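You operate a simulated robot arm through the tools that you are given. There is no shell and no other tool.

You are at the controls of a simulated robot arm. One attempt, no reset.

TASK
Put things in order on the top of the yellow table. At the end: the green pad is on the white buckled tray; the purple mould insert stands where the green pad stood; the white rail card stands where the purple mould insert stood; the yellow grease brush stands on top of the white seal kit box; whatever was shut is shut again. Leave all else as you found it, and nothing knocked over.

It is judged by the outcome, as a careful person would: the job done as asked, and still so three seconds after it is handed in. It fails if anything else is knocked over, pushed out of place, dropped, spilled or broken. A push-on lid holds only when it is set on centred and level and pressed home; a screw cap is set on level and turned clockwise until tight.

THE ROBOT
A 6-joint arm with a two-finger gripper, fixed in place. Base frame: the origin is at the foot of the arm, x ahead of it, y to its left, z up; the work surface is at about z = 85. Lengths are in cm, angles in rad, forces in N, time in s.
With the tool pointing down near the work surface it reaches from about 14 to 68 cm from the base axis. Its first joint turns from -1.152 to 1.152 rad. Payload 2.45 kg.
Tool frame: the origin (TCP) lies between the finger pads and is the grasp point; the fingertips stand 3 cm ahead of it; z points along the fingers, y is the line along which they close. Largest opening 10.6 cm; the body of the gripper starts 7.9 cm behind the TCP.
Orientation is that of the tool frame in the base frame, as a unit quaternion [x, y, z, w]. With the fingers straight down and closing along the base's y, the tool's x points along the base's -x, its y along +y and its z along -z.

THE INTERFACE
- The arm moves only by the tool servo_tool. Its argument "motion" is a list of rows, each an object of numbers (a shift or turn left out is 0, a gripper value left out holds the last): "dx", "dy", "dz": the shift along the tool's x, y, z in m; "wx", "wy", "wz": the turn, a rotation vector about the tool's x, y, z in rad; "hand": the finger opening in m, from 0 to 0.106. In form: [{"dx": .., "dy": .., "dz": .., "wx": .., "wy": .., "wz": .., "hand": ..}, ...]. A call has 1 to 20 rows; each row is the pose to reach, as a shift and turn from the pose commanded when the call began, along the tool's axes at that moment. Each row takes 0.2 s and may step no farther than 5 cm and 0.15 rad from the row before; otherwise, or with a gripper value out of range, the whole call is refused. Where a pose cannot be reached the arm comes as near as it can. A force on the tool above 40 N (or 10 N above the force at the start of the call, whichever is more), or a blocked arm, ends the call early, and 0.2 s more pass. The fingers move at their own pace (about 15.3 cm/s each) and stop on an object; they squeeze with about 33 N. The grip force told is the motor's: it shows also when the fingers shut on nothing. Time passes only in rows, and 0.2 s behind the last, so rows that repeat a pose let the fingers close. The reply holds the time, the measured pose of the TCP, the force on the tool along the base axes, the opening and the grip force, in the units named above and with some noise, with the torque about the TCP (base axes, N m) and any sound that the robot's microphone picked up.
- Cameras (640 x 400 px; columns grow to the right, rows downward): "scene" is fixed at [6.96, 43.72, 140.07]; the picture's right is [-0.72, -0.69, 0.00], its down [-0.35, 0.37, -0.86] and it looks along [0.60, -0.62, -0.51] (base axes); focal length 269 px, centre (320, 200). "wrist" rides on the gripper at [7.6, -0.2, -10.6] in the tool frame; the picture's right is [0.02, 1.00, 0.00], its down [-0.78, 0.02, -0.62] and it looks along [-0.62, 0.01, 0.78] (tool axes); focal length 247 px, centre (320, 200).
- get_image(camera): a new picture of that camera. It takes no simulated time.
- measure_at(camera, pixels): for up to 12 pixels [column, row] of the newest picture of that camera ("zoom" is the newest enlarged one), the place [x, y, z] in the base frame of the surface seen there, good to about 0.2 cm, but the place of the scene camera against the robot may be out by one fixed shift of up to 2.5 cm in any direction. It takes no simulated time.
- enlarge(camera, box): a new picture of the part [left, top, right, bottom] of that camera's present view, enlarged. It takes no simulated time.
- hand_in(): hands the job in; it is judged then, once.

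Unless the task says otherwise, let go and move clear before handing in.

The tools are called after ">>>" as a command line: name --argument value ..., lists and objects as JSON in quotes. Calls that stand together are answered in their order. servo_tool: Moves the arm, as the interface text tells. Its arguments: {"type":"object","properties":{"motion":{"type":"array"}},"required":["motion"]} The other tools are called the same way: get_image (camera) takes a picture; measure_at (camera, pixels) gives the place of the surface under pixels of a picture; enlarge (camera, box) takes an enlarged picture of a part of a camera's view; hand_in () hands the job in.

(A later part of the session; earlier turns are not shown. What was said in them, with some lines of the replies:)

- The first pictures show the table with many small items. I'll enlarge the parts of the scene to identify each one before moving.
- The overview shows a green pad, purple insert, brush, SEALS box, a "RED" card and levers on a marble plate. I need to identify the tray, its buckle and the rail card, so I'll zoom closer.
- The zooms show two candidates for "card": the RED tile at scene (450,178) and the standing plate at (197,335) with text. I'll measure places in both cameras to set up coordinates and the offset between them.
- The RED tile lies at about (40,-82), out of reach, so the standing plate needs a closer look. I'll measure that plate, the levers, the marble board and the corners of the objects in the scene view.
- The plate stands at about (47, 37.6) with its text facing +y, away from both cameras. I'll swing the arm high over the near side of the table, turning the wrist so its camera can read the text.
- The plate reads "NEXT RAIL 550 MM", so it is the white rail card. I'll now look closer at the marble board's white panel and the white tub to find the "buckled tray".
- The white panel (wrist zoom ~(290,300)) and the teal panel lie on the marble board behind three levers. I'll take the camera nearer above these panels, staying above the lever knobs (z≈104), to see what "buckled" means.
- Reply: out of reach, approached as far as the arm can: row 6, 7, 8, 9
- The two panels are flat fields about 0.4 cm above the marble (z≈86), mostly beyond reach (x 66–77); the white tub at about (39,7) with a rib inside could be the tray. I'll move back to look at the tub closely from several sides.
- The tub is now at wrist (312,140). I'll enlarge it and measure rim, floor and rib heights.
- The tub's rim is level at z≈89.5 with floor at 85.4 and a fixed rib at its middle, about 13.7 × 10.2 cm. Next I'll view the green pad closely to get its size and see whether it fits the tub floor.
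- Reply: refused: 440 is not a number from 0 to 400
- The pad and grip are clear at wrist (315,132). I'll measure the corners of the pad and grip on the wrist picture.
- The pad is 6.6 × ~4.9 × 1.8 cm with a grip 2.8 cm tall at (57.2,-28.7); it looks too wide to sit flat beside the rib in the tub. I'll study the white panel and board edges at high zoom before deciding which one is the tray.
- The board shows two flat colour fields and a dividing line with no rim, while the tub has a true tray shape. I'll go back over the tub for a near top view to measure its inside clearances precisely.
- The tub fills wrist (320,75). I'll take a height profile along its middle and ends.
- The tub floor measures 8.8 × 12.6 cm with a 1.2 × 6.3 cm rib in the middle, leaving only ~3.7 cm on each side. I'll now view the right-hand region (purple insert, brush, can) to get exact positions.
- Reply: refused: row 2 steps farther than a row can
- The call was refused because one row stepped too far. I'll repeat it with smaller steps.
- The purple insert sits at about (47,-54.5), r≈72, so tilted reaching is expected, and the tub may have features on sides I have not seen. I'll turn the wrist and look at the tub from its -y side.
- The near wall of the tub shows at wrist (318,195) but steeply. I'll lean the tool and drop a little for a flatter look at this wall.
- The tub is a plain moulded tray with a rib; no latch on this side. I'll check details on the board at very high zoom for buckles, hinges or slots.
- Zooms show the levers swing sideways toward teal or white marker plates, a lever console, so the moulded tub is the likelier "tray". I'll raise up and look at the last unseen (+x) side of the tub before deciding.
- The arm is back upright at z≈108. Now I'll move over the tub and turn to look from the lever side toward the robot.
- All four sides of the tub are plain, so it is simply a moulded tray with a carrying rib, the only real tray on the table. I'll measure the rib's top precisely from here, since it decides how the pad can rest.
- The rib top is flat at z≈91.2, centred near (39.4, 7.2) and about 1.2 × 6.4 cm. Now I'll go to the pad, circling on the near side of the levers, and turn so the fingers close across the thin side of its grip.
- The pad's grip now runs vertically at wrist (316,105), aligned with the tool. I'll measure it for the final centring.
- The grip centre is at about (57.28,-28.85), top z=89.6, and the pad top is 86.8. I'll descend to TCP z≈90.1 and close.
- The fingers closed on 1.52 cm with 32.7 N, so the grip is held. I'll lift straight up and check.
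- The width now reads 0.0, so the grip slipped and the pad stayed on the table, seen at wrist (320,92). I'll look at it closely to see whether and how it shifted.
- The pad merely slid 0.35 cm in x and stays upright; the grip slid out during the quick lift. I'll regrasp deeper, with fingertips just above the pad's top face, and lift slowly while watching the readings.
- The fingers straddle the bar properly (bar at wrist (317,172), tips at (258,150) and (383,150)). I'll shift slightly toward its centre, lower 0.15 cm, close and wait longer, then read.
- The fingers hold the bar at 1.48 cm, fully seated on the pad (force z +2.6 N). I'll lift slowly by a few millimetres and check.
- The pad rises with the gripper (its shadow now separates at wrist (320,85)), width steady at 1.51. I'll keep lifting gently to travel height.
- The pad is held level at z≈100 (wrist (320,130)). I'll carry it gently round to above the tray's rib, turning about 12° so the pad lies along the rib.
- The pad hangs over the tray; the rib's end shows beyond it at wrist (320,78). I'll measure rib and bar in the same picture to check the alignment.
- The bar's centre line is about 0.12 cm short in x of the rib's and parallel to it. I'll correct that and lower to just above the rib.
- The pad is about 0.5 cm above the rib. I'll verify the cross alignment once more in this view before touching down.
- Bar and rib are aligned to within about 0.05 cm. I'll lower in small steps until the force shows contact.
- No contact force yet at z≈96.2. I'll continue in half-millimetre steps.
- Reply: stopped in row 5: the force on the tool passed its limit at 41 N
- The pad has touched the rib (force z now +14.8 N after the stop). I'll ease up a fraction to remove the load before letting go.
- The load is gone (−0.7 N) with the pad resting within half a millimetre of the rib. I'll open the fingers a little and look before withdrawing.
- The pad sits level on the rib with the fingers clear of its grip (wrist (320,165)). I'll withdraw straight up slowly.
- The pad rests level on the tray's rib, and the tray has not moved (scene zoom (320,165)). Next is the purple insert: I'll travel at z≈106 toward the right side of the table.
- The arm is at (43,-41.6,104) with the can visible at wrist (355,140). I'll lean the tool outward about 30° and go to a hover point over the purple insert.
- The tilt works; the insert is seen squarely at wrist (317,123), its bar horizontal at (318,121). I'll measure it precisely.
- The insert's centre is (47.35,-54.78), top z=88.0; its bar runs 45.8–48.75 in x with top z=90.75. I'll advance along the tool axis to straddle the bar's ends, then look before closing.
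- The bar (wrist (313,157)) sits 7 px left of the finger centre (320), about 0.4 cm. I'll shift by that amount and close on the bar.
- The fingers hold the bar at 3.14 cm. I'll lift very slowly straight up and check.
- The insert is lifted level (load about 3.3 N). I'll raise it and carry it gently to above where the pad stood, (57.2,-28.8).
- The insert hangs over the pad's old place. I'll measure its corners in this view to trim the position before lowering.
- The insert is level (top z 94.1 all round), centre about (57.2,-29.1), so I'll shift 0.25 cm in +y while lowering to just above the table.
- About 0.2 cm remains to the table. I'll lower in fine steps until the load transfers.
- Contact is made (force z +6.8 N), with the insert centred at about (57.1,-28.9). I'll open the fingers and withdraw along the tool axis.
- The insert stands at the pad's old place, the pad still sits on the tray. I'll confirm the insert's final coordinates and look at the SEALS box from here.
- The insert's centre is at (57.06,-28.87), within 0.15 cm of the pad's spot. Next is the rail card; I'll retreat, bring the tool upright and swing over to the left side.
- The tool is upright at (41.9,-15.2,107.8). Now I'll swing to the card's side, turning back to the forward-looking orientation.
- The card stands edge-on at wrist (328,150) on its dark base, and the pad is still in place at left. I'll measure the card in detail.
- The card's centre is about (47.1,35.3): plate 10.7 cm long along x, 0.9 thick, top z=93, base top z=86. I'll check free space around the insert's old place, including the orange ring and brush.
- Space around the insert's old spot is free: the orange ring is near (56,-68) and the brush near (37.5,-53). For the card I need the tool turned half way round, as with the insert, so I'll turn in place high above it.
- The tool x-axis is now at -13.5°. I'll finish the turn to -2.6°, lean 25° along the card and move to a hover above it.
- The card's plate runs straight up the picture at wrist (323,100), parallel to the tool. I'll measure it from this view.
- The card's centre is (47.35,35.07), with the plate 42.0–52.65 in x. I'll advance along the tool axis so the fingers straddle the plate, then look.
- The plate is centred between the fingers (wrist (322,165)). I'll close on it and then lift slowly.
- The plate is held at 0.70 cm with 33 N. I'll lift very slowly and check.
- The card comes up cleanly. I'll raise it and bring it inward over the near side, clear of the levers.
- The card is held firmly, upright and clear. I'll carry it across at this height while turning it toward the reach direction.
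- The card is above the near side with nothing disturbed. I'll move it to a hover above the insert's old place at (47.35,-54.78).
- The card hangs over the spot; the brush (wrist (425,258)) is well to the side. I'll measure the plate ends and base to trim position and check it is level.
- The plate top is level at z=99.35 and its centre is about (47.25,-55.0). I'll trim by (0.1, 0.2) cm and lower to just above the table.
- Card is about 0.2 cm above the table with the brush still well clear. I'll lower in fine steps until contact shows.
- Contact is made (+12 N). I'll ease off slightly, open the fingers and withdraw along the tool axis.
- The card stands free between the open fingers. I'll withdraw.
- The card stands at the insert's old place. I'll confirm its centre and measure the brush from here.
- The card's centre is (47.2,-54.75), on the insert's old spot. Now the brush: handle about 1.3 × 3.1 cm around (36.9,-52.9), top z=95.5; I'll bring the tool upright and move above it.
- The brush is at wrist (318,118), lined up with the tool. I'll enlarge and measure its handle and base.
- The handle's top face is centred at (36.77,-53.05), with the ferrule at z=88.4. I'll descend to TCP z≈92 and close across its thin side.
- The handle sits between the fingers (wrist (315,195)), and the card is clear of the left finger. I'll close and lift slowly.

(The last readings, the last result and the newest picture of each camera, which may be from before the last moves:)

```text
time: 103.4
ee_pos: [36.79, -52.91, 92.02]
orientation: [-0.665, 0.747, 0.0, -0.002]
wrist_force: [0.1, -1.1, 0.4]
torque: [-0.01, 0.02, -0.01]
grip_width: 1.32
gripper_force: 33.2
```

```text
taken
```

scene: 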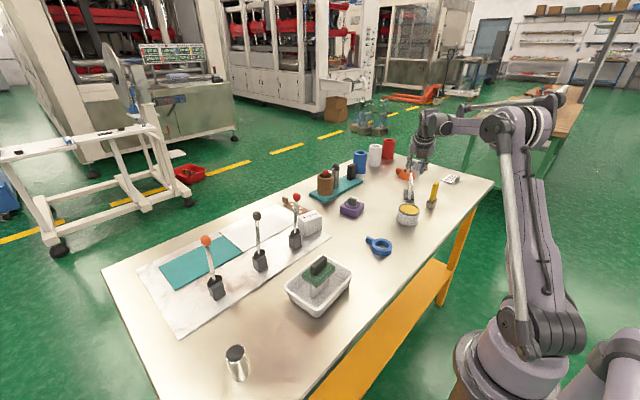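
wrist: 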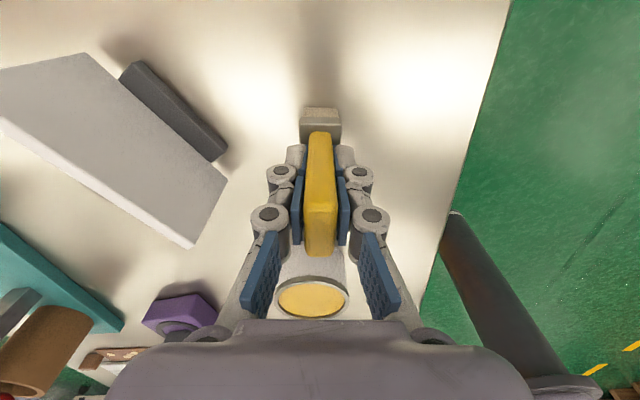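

The handle is held at 1.32 cm. I'll lift slowly and verify.

>>> servo_tool --motion '[{"dz": -0.002}, {"dz": -0.005}, {"dz": -0.01}, {"dz": -0.017}, {"dz": -0.026}, {"dz": -0.036}, {"dz": -0.046}, {"dz": -0.055}, {"dz": -0.06}]'

>>> get_image --camera "wrist"

>>> enlarge --camera "scene" --box '[380, 140, 480, 225]'

```text
time: 105.4
ee_pos: [36.77, -52.97, 98.1]
orientation: [-0.665, 0.747, -0.001, -0.001]
wrist_force: [-0.8, 0.3, -0.5]
torque: [-0.03, -0.01, -0.01]
grip_width: 1.32
gripper_force: 33.5
```

```text
taken
```

wrist: 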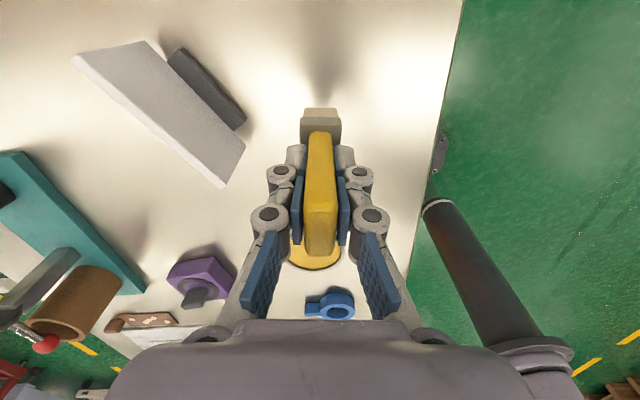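

```text
4.71 times, centred on (430, 182) of scene
```

zoom: 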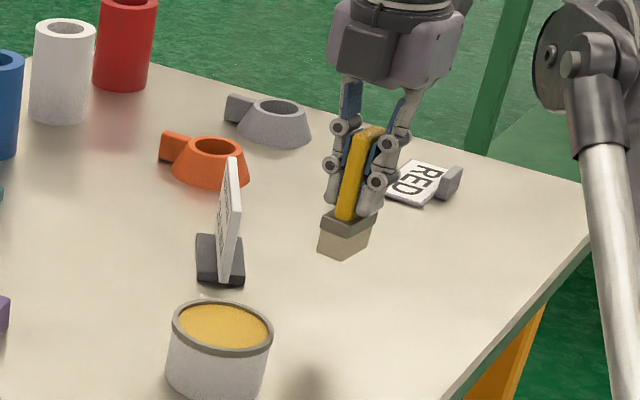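

The brush is held upright and clear. I'll raise it and move to a spot from which the SEALS box top can be measured.

>>> servo_tool --motion '[{"dz": -0.008}, {"dz": -0.022}, {"dz": -0.042}, {"dx": -0.0087, "dy": -0.0045, "dz": -0.06}, {"dx": -0.0289, "dy": -0.015, "dz": -0.075}, {"dx": -0.0579, "dy": -0.0299, "dz": -0.08}, {"dx": -0.0897, "dy": -0.0464, "dz": -0.08}, {"dx": -0.1215, "dy": -0.0628, "dz": -0.08}, {"dx": -0.1533, "dy": -0.0793, "dz": -0.08}, {"dx": -0.1852, "dy": -0.0957, "dz": -0.08}, {"dx": -0.217, "dy": -0.1122, "dz": -0.08}, {"dx": -0.2488, "dy": -0.1287, "dz": -0.08}, {"dx": -0.2748, "dy": -0.1421, "dz": -0.08}, {"dx": -0.2893, "dy": -0.1496, "dz": -0.08}, {"dx": -0.2893, "dy": -0.1496, "dz": -0.08}]'

>>> get_image --camera "wrist"

```text
time: 108.6
ee_pos: [54.97, -25.83, 106.17]
orientation: [-0.666, 0.746, -0.001, -0.003]
wrist_force: [0.2, 0.4, 0.0]
torque: [0.01, 0.01, -0.01]
grip_width: 1.31
gripper_force: 32.7
```

```text
taken
```

wrist: 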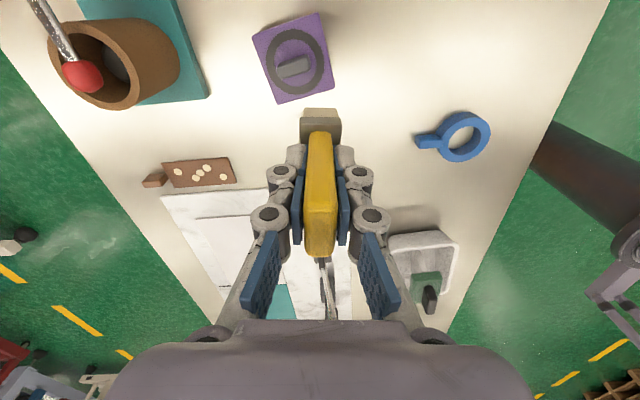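

The held brush hides the SEALS box in this view. I'll shift about 9 cm toward the robot so the box shows beside the gripper.

>>> servo_tool --motion '[{"dx": -0.001, "dy": 0.015}, {"dx": -0.003, "dy": 0.045}, {"dx": -0.006, "dy": 0.075}, {"dx": -0.008, "dy": 0.092}, {"dx": -0.008, "dy": 0.092}]'

>>> get_image --camera "wrist"

>>> get_image --camera "scene"

```text
time: 109.8
ee_pos: [45.87, -24.01, 105.79]
orientation: [-0.665, 0.747, -0.001, -0.001]
wrist_force: [0.6, -0.3, -1.6]
torque: [-0.01, 0.01, 0.0]
grip_width: 1.33
gripper_force: 32.8
```

```text
taken
```

wrist: 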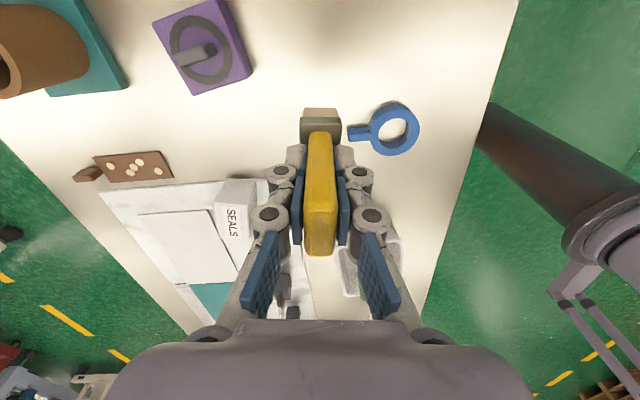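

```text
taken
```

scene: 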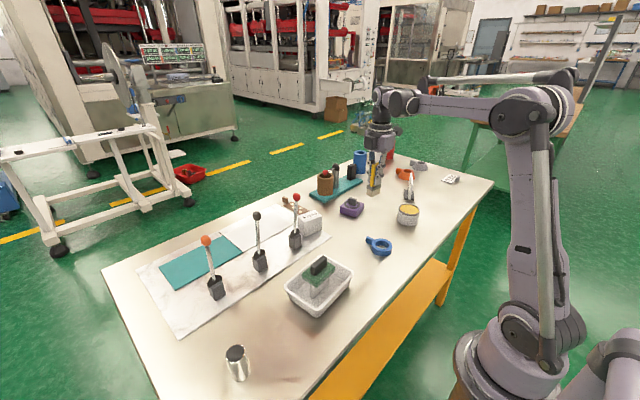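

>>> enlarge --camera "wrist" --box '[195, 165, 285, 260]'

>>> measure_at --camera "wrist" --pixels '[[217, 207], [248, 207], [238, 230], [233, 250], [228, 240], [222, 225], [240, 210], [250, 225], [252, 238], [235, 190], [218, 203], [245, 203]]'

>>> enlarge --camera "scene" --box '[280, 190, 340, 250]'

```text
4.21 times, centred on (240, 212) of wrist
```

zoom: 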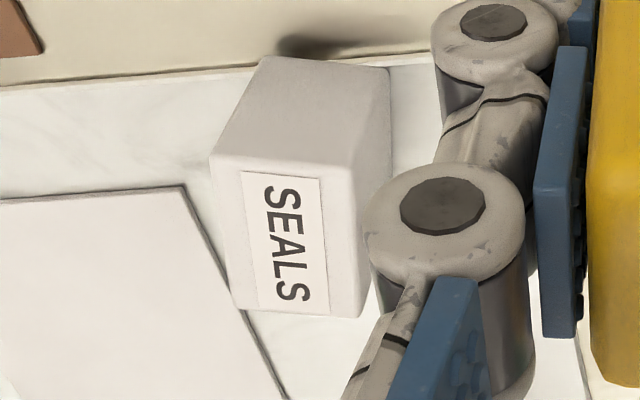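

```text
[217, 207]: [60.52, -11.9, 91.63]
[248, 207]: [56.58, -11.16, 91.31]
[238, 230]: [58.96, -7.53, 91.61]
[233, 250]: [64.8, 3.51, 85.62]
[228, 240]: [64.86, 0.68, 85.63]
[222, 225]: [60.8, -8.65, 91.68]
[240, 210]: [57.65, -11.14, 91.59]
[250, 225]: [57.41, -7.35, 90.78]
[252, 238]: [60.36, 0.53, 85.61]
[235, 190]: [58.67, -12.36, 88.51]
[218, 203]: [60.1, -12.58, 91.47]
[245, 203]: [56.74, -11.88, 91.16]
```

```text
6.67 times, centred on (310, 220) of scene
```

zoom: 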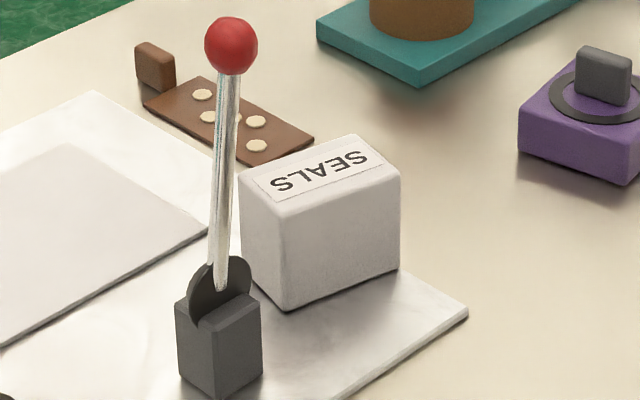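

The box top is at z≈91.6 with corners near (60.6,-12.9), (56.4,-12.0), (57.9,-5.7), (61.7,-6.5). I'll cross-check its centre with the scene camera using the insert as reference.

>>> measure_at --camera "scene" --pixels '[[341, 205], [363, 203], [356, 210], [300, 217], [314, 211], [320, 216], [306, 221], [310, 216]]'

>>> measure_at --camera "wrist" --pixels '[[216, 203], [246, 208], [248, 236], [222, 234], [231, 220], [232, 205], [234, 236], [218, 220], [246, 222]]'

```text
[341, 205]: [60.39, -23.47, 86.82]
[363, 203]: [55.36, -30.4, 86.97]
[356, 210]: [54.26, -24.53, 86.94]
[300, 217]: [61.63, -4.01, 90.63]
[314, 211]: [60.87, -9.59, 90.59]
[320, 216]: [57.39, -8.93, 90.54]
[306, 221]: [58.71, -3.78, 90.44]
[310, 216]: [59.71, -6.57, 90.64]
```

```text
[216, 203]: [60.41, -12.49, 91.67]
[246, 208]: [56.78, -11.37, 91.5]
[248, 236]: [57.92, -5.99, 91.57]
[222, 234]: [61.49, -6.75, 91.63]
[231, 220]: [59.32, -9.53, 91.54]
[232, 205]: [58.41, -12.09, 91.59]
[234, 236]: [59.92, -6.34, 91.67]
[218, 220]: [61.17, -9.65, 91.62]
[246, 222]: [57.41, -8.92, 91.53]
```

Both cameras agree on a box centre near (59.17,-9.2), long side about 78° in base. I'll carry the brush to just above the box, turning it 5° to line up.

>>> servo_tool --motion '[{"dx": -0.0082, "dy": -0.0057, "dz": 0.0, "wz": 0.01}, {"dx": -0.0246, "dy": -0.0172, "dz": 0.002, "wz": 0.02}, {"dx": -0.0459, "dy": -0.0321, "dz": 0.006, "wz": 0.03}, {"dx": -0.0688, "dy": -0.0482, "dz": 0.012, "wz": 0.04}, {"dx": -0.0934, "dy": -0.0654, "dz": 0.02, "wz": 0.05}, {"dx": -0.118, "dy": -0.0827, "dz": 0.028, "wz": 0.06}, {"dx": -0.141, "dy": -0.0987, "dz": 0.035, "wz": 0.07}, {"dx": -0.1573, "dy": -0.1102, "dz": 0.04, "wz": 0.08}, {"dx": -0.1639, "dy": -0.1148, "dz": 0.043, "wz": 0.085}, {"dx": -0.1639, "dy": -0.1148, "dz": 0.043, "wz": 0.085}]'

>>> get_image --camera "wrist"

>>> enlarge --camera "scene" --box '[270, 160, 370, 250]'

```text
time: 112.0
ee_pos: [59.37, -9.1, 101.58]
orientation: [-0.633, 0.774, -0.001, -0.001]
wrist_force: [-0.1, 0.1, 0.0]
torque: [-0.04, -0.01, 0.02]
grip_width: 1.31
gripper_force: 33.0
```

```text
taken
```

wrist: 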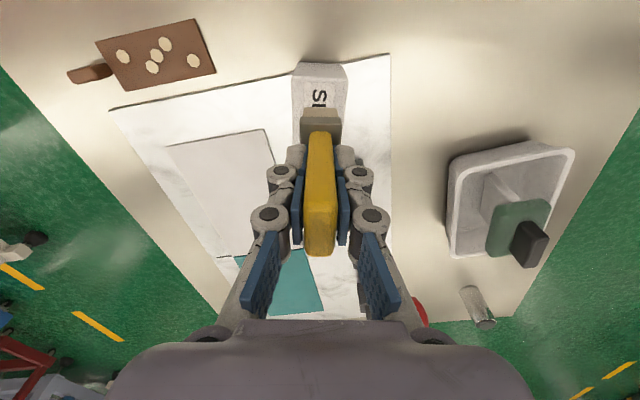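

```text
4.44 times, centred on (320, 205) of scene
```

zoom: 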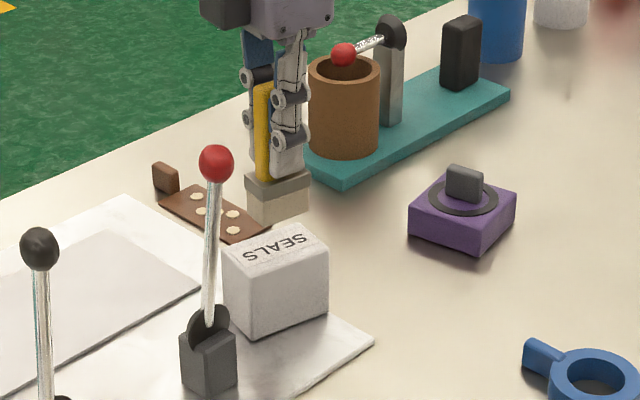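

The brush is above the box; its base and the box's front show at wrist (320,95). I'll measure both to trim the placement.

>>> enlarge --camera "wrist" --box '[275, 50, 365, 160]'

>>> measure_at --camera "wrist" --pixels '[[297, 78], [343, 82], [320, 78], [296, 100], [342, 100], [306, 112], [336, 112], [306, 122], [336, 122], [320, 112], [300, 66], [340, 66]]'

```text
3.64 times, centred on (320, 105) of wrist
```

zoom: 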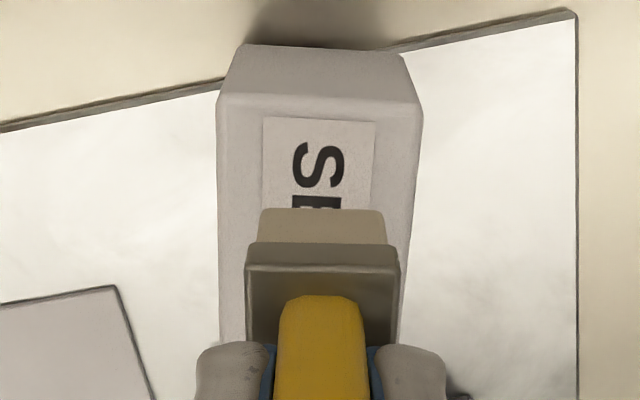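

```text
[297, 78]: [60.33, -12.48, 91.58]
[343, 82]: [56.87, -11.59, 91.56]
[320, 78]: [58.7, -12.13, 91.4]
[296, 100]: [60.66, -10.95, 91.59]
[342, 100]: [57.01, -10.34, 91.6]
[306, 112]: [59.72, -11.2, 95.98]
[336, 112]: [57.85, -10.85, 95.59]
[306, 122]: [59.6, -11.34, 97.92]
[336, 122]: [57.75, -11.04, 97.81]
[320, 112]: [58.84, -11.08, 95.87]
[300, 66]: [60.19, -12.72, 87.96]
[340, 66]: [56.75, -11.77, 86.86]
```

The brush base (front face at y≈-11.05, centre x 58.8) is centred on the box's line to within 0.1 cm. I'll lower it to just above the box top.

>>> servo_tool --motion '[{"dz": 0.003}, {"dz": 0.008}, {"dz": 0.014}, {"dz": 0.02}, {"dz": 0.024}, {"dz": 0.026}, {"dz": 0.026}]'

>>> enlarge --camera "scene" --box '[280, 175, 350, 240]'

```text
time: 113.6
ee_pos: [59.17, -9.22, 99.13]
orientation: [-0.633, 0.775, -0.002, -0.001]
wrist_force: [0.1, 0.7, -0.9]
torque: [-0.01, 0.0, 0.03]
grip_width: 1.31
gripper_force: 32.9
```

```text
6.15 times, centred on (315, 208) of scene
```

zoom: 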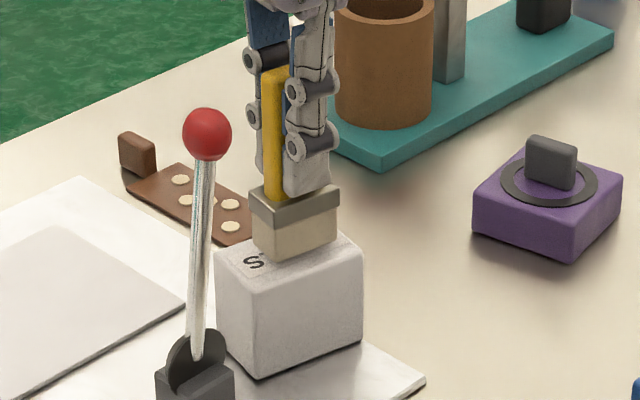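

The brush base is just above the box top and well within its edges. I'll lower in fine steps until contact.

>>> servo_tool --motion '[{"dz": 0.001}, {"dz": 0.002}, {"dz": 0.003}, {"dz": 0.003}]'

```text
time: 114.6
ee_pos: [59.48, -9.21, 98.76]
orientation: [-0.632, 0.775, -0.002, -0.001]
wrist_force: [-0.6, -0.5, -1.0]
torque: [0.03, -0.01, 0.0]
grip_width: 1.33
gripper_force: 33.4
```

>>> servo_tool --motion '[{"dz": 0.0007}, {"dz": 0.0014}, {"dz": 0.0014}]'

```text
time: 115.4
ee_pos: [59.26, -9.19, 98.53]
orientation: [-0.633, 0.774, -0.001, -0.001]
wrist_force: [0.2, 0.1, -1.1]
torque: [0.0, 0.03, -0.01]
grip_width: 1.32
gripper_force: 33.5
```

>>> servo_tool --motion '[{"dz": 0.0005}, {"dz": 0.001}, {"dz": 0.001}]'

```text
time: 116.2
ee_pos: [59.13, -9.15, 98.54]
orientation: [-0.633, 0.774, -0.001, -0.001]
wrist_force: [0.1, 0.4, 6.5]
torque: [-0.15, 0.04, 0.01]
grip_width: 1.32
gripper_force: 32.7
```

Contact with the box top is made (+6.5 N). I'll open the fingers gently and look before withdrawing.

>>> servo_tool --motion '[{"dz": -0.0003}, {"dz": -0.0003, "hand": 0.025}, {"dz": -0.0003, "hand": 0.04}, {"dz": -0.0003, "hand": 0.04}]'

>>> get_image --camera "wrist"

>>> enlarge --camera "scene" --box '[280, 165, 350, 240]'

```text
time: 117.2
ee_pos: [59.25, -9.27, 98.58]
orientation: [-0.632, 0.775, -0.001, -0.001]
wrist_force: [-0.4, 0.5, 0.6]
torque: [-0.01, 0.01, 0.03]
grip_width: 4.02
gripper_force: 0.1
```

```text
taken
```

wrist: 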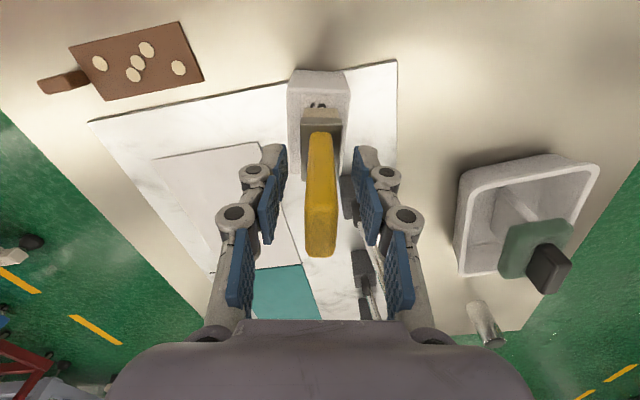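

```text
5.33 times, centred on (315, 202) of scene
```

zoom: 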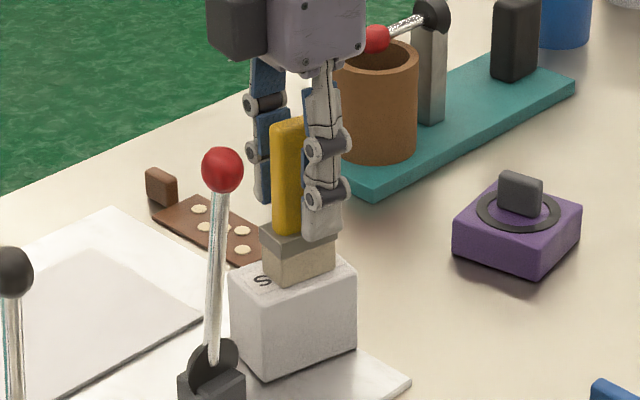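

The brush stands free on the box. I'll withdraw straight up.

>>> servo_tool --motion '[{"dz": -0.004}, {"dz": -0.012}, {"dz": -0.024}, {"dz": -0.038}, {"dz": -0.054}, {"dz": -0.07}, {"dz": -0.085}, {"dz": -0.095}]'

>>> get_image --camera "wrist"

>>> get_image --camera "scene"

```text
time: 119.0
ee_pos: [59.21, -9.12, 107.96]
orientation: [-0.633, 0.774, -0.001, -0.002]
wrist_force: [-0.1, -0.8, 0.4]
torque: [0.01, -0.01, 0.03]
grip_width: 3.97
gripper_force: 0.1
```

```text
taken
```

wrist: 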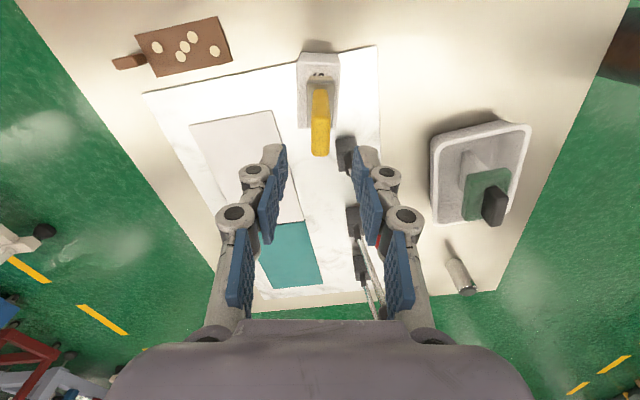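

```text
taken
```

scene: 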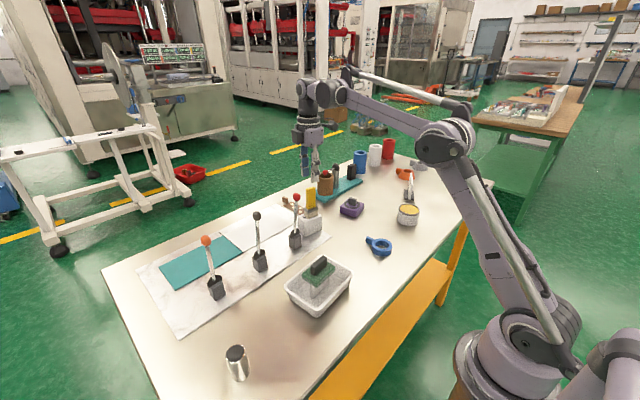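

The brush stands on the box and everything else looks undisturbed. I'll retreat clear of the work area and then inspect every placement.

>>> servo_tool --motion '[{"dx": 0.015, "dy": 0.011, "dz": -0.01}, {"dx": 0.04, "dy": 0.029, "dz": -0.02}, {"dx": 0.07, "dy": 0.05, "dz": -0.03}, {"dx": 0.1, "dy": 0.072, "dz": -0.035}, {"dx": 0.13, "dy": 0.094, "dz": -0.04}, {"dx": 0.16, "dy": 0.115, "dz": -0.04}, {"dx": 0.19, "dy": 0.137, "dz": -0.04}, {"dx": 0.21, "dy": 0.16, "dz": -0.045}, {"dx": 0.22, "dy": 0.185, "dz": -0.05}]'

>>> get_image --camera "scene"

>>> get_image --camera "wrist"

>>> enlarge --camera "scene" --box '[270, 230, 370, 325]'

>>> enlarge --camera "scene" --box '[270, 165, 370, 250]'

>>> enlarge --camera "scene" --box '[370, 140, 480, 230]'

```text
time: 121.0
ee_pos: [36.8, -27.11, 113.18]
orientation: [-0.633, 0.774, 0.0, -0.001]
wrist_force: [-0.1, -0.2, 0.2]
torque: [0.02, -0.01, 0.01]
grip_width: 4.0
gripper_force: 0.0
```

```text
taken
```

scene: 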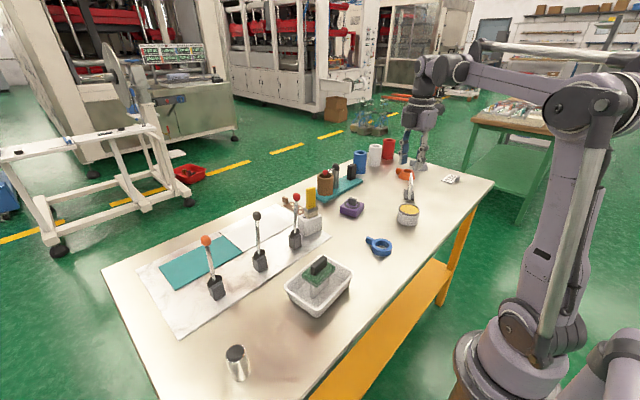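

```text
taken
```

wrist: 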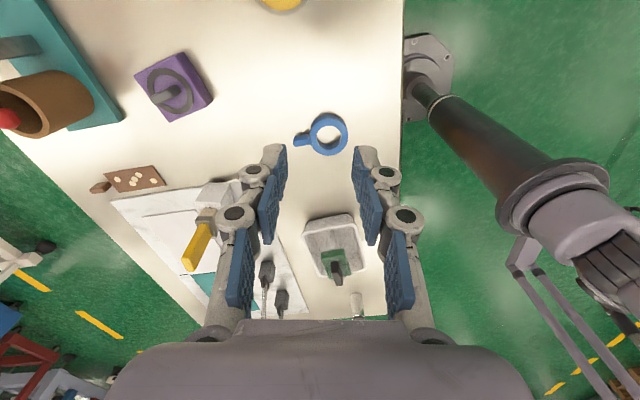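

```text
4.21 times, centred on (320, 278) of scene
```

zoom: 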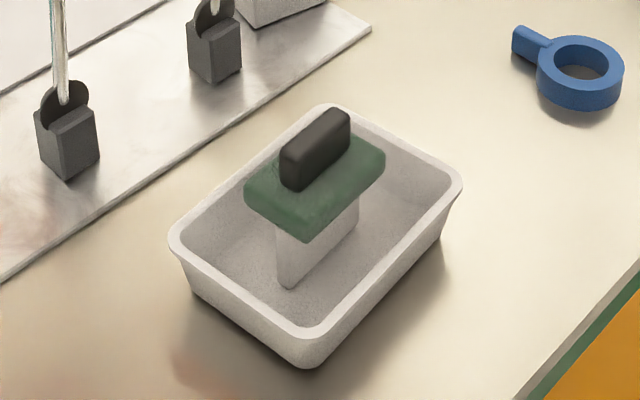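

```text
4.71 times, centred on (320, 208) of scene
```

zoom: 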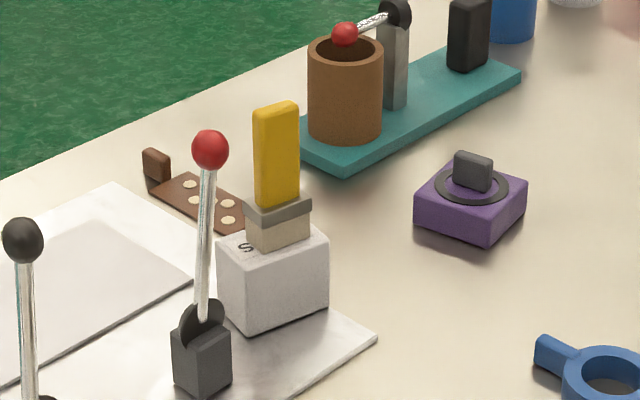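

```text
4.44 times, centred on (425, 185) of scene
```

zoom: 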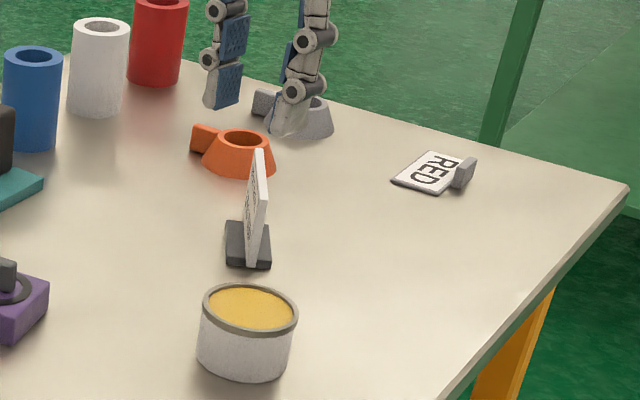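

The final pictures show every placement holding:
- **Pad:** level on the tray, scene zoom (315,185).
- **Insert:** at the pad's old spot.
- **Card:** upright at the insert's old spot.
- **Brush:** upright on the SEALS box.
- **Everything else:** looks unmoved, and I opened nothing.

One doubt is the tray. I took the white tub to be the "buckled tray". Its middle rib leaves no room for the pad flat on the floor, so the pad rests on top of the rib.

The arm is clear and the gripper is empty, so I'm handing in.

>>> hand_in

```text
The job is handed in.
```

I handed the job in with all four items placed, but I'm not certain about the green pad. No result has come back yet.

- **Green pad:** it is on the white tub, which I took to be the "white buckled tray" because it is the only tray-shaped white object. I saw no buckle or warp on it. The upright rib in the middle leaves about 3.7 cm on each side, too narrow for the pad to lie flat. So the pad rests level on top of the rib, which is only about 1.2 cm wide. It had stayed steady for over a minute when I last checked.
- **Purple mould insert:** it stands where the pad stood, within about 0.2 cm.
- **White rail card:** the "NEXT RAIL 550 MM" card stands upright where the insert stood, within about 0.2 cm. It is turned about 58° from the way it faced before, because of the angle I needed to reach that spot.
- **Yellow grease brush:** it stands upright, roughly centred, on the SEALS box.

My first try at lifting the pad slipped and slid it 0.35 cm. I placed the insert by the pad's original position, so this did not matter. I opened nothing, so there was nothing to shut again. In the last pictures everything else on the table looked as it was at the start, and the arm was clear with the gripper empty.
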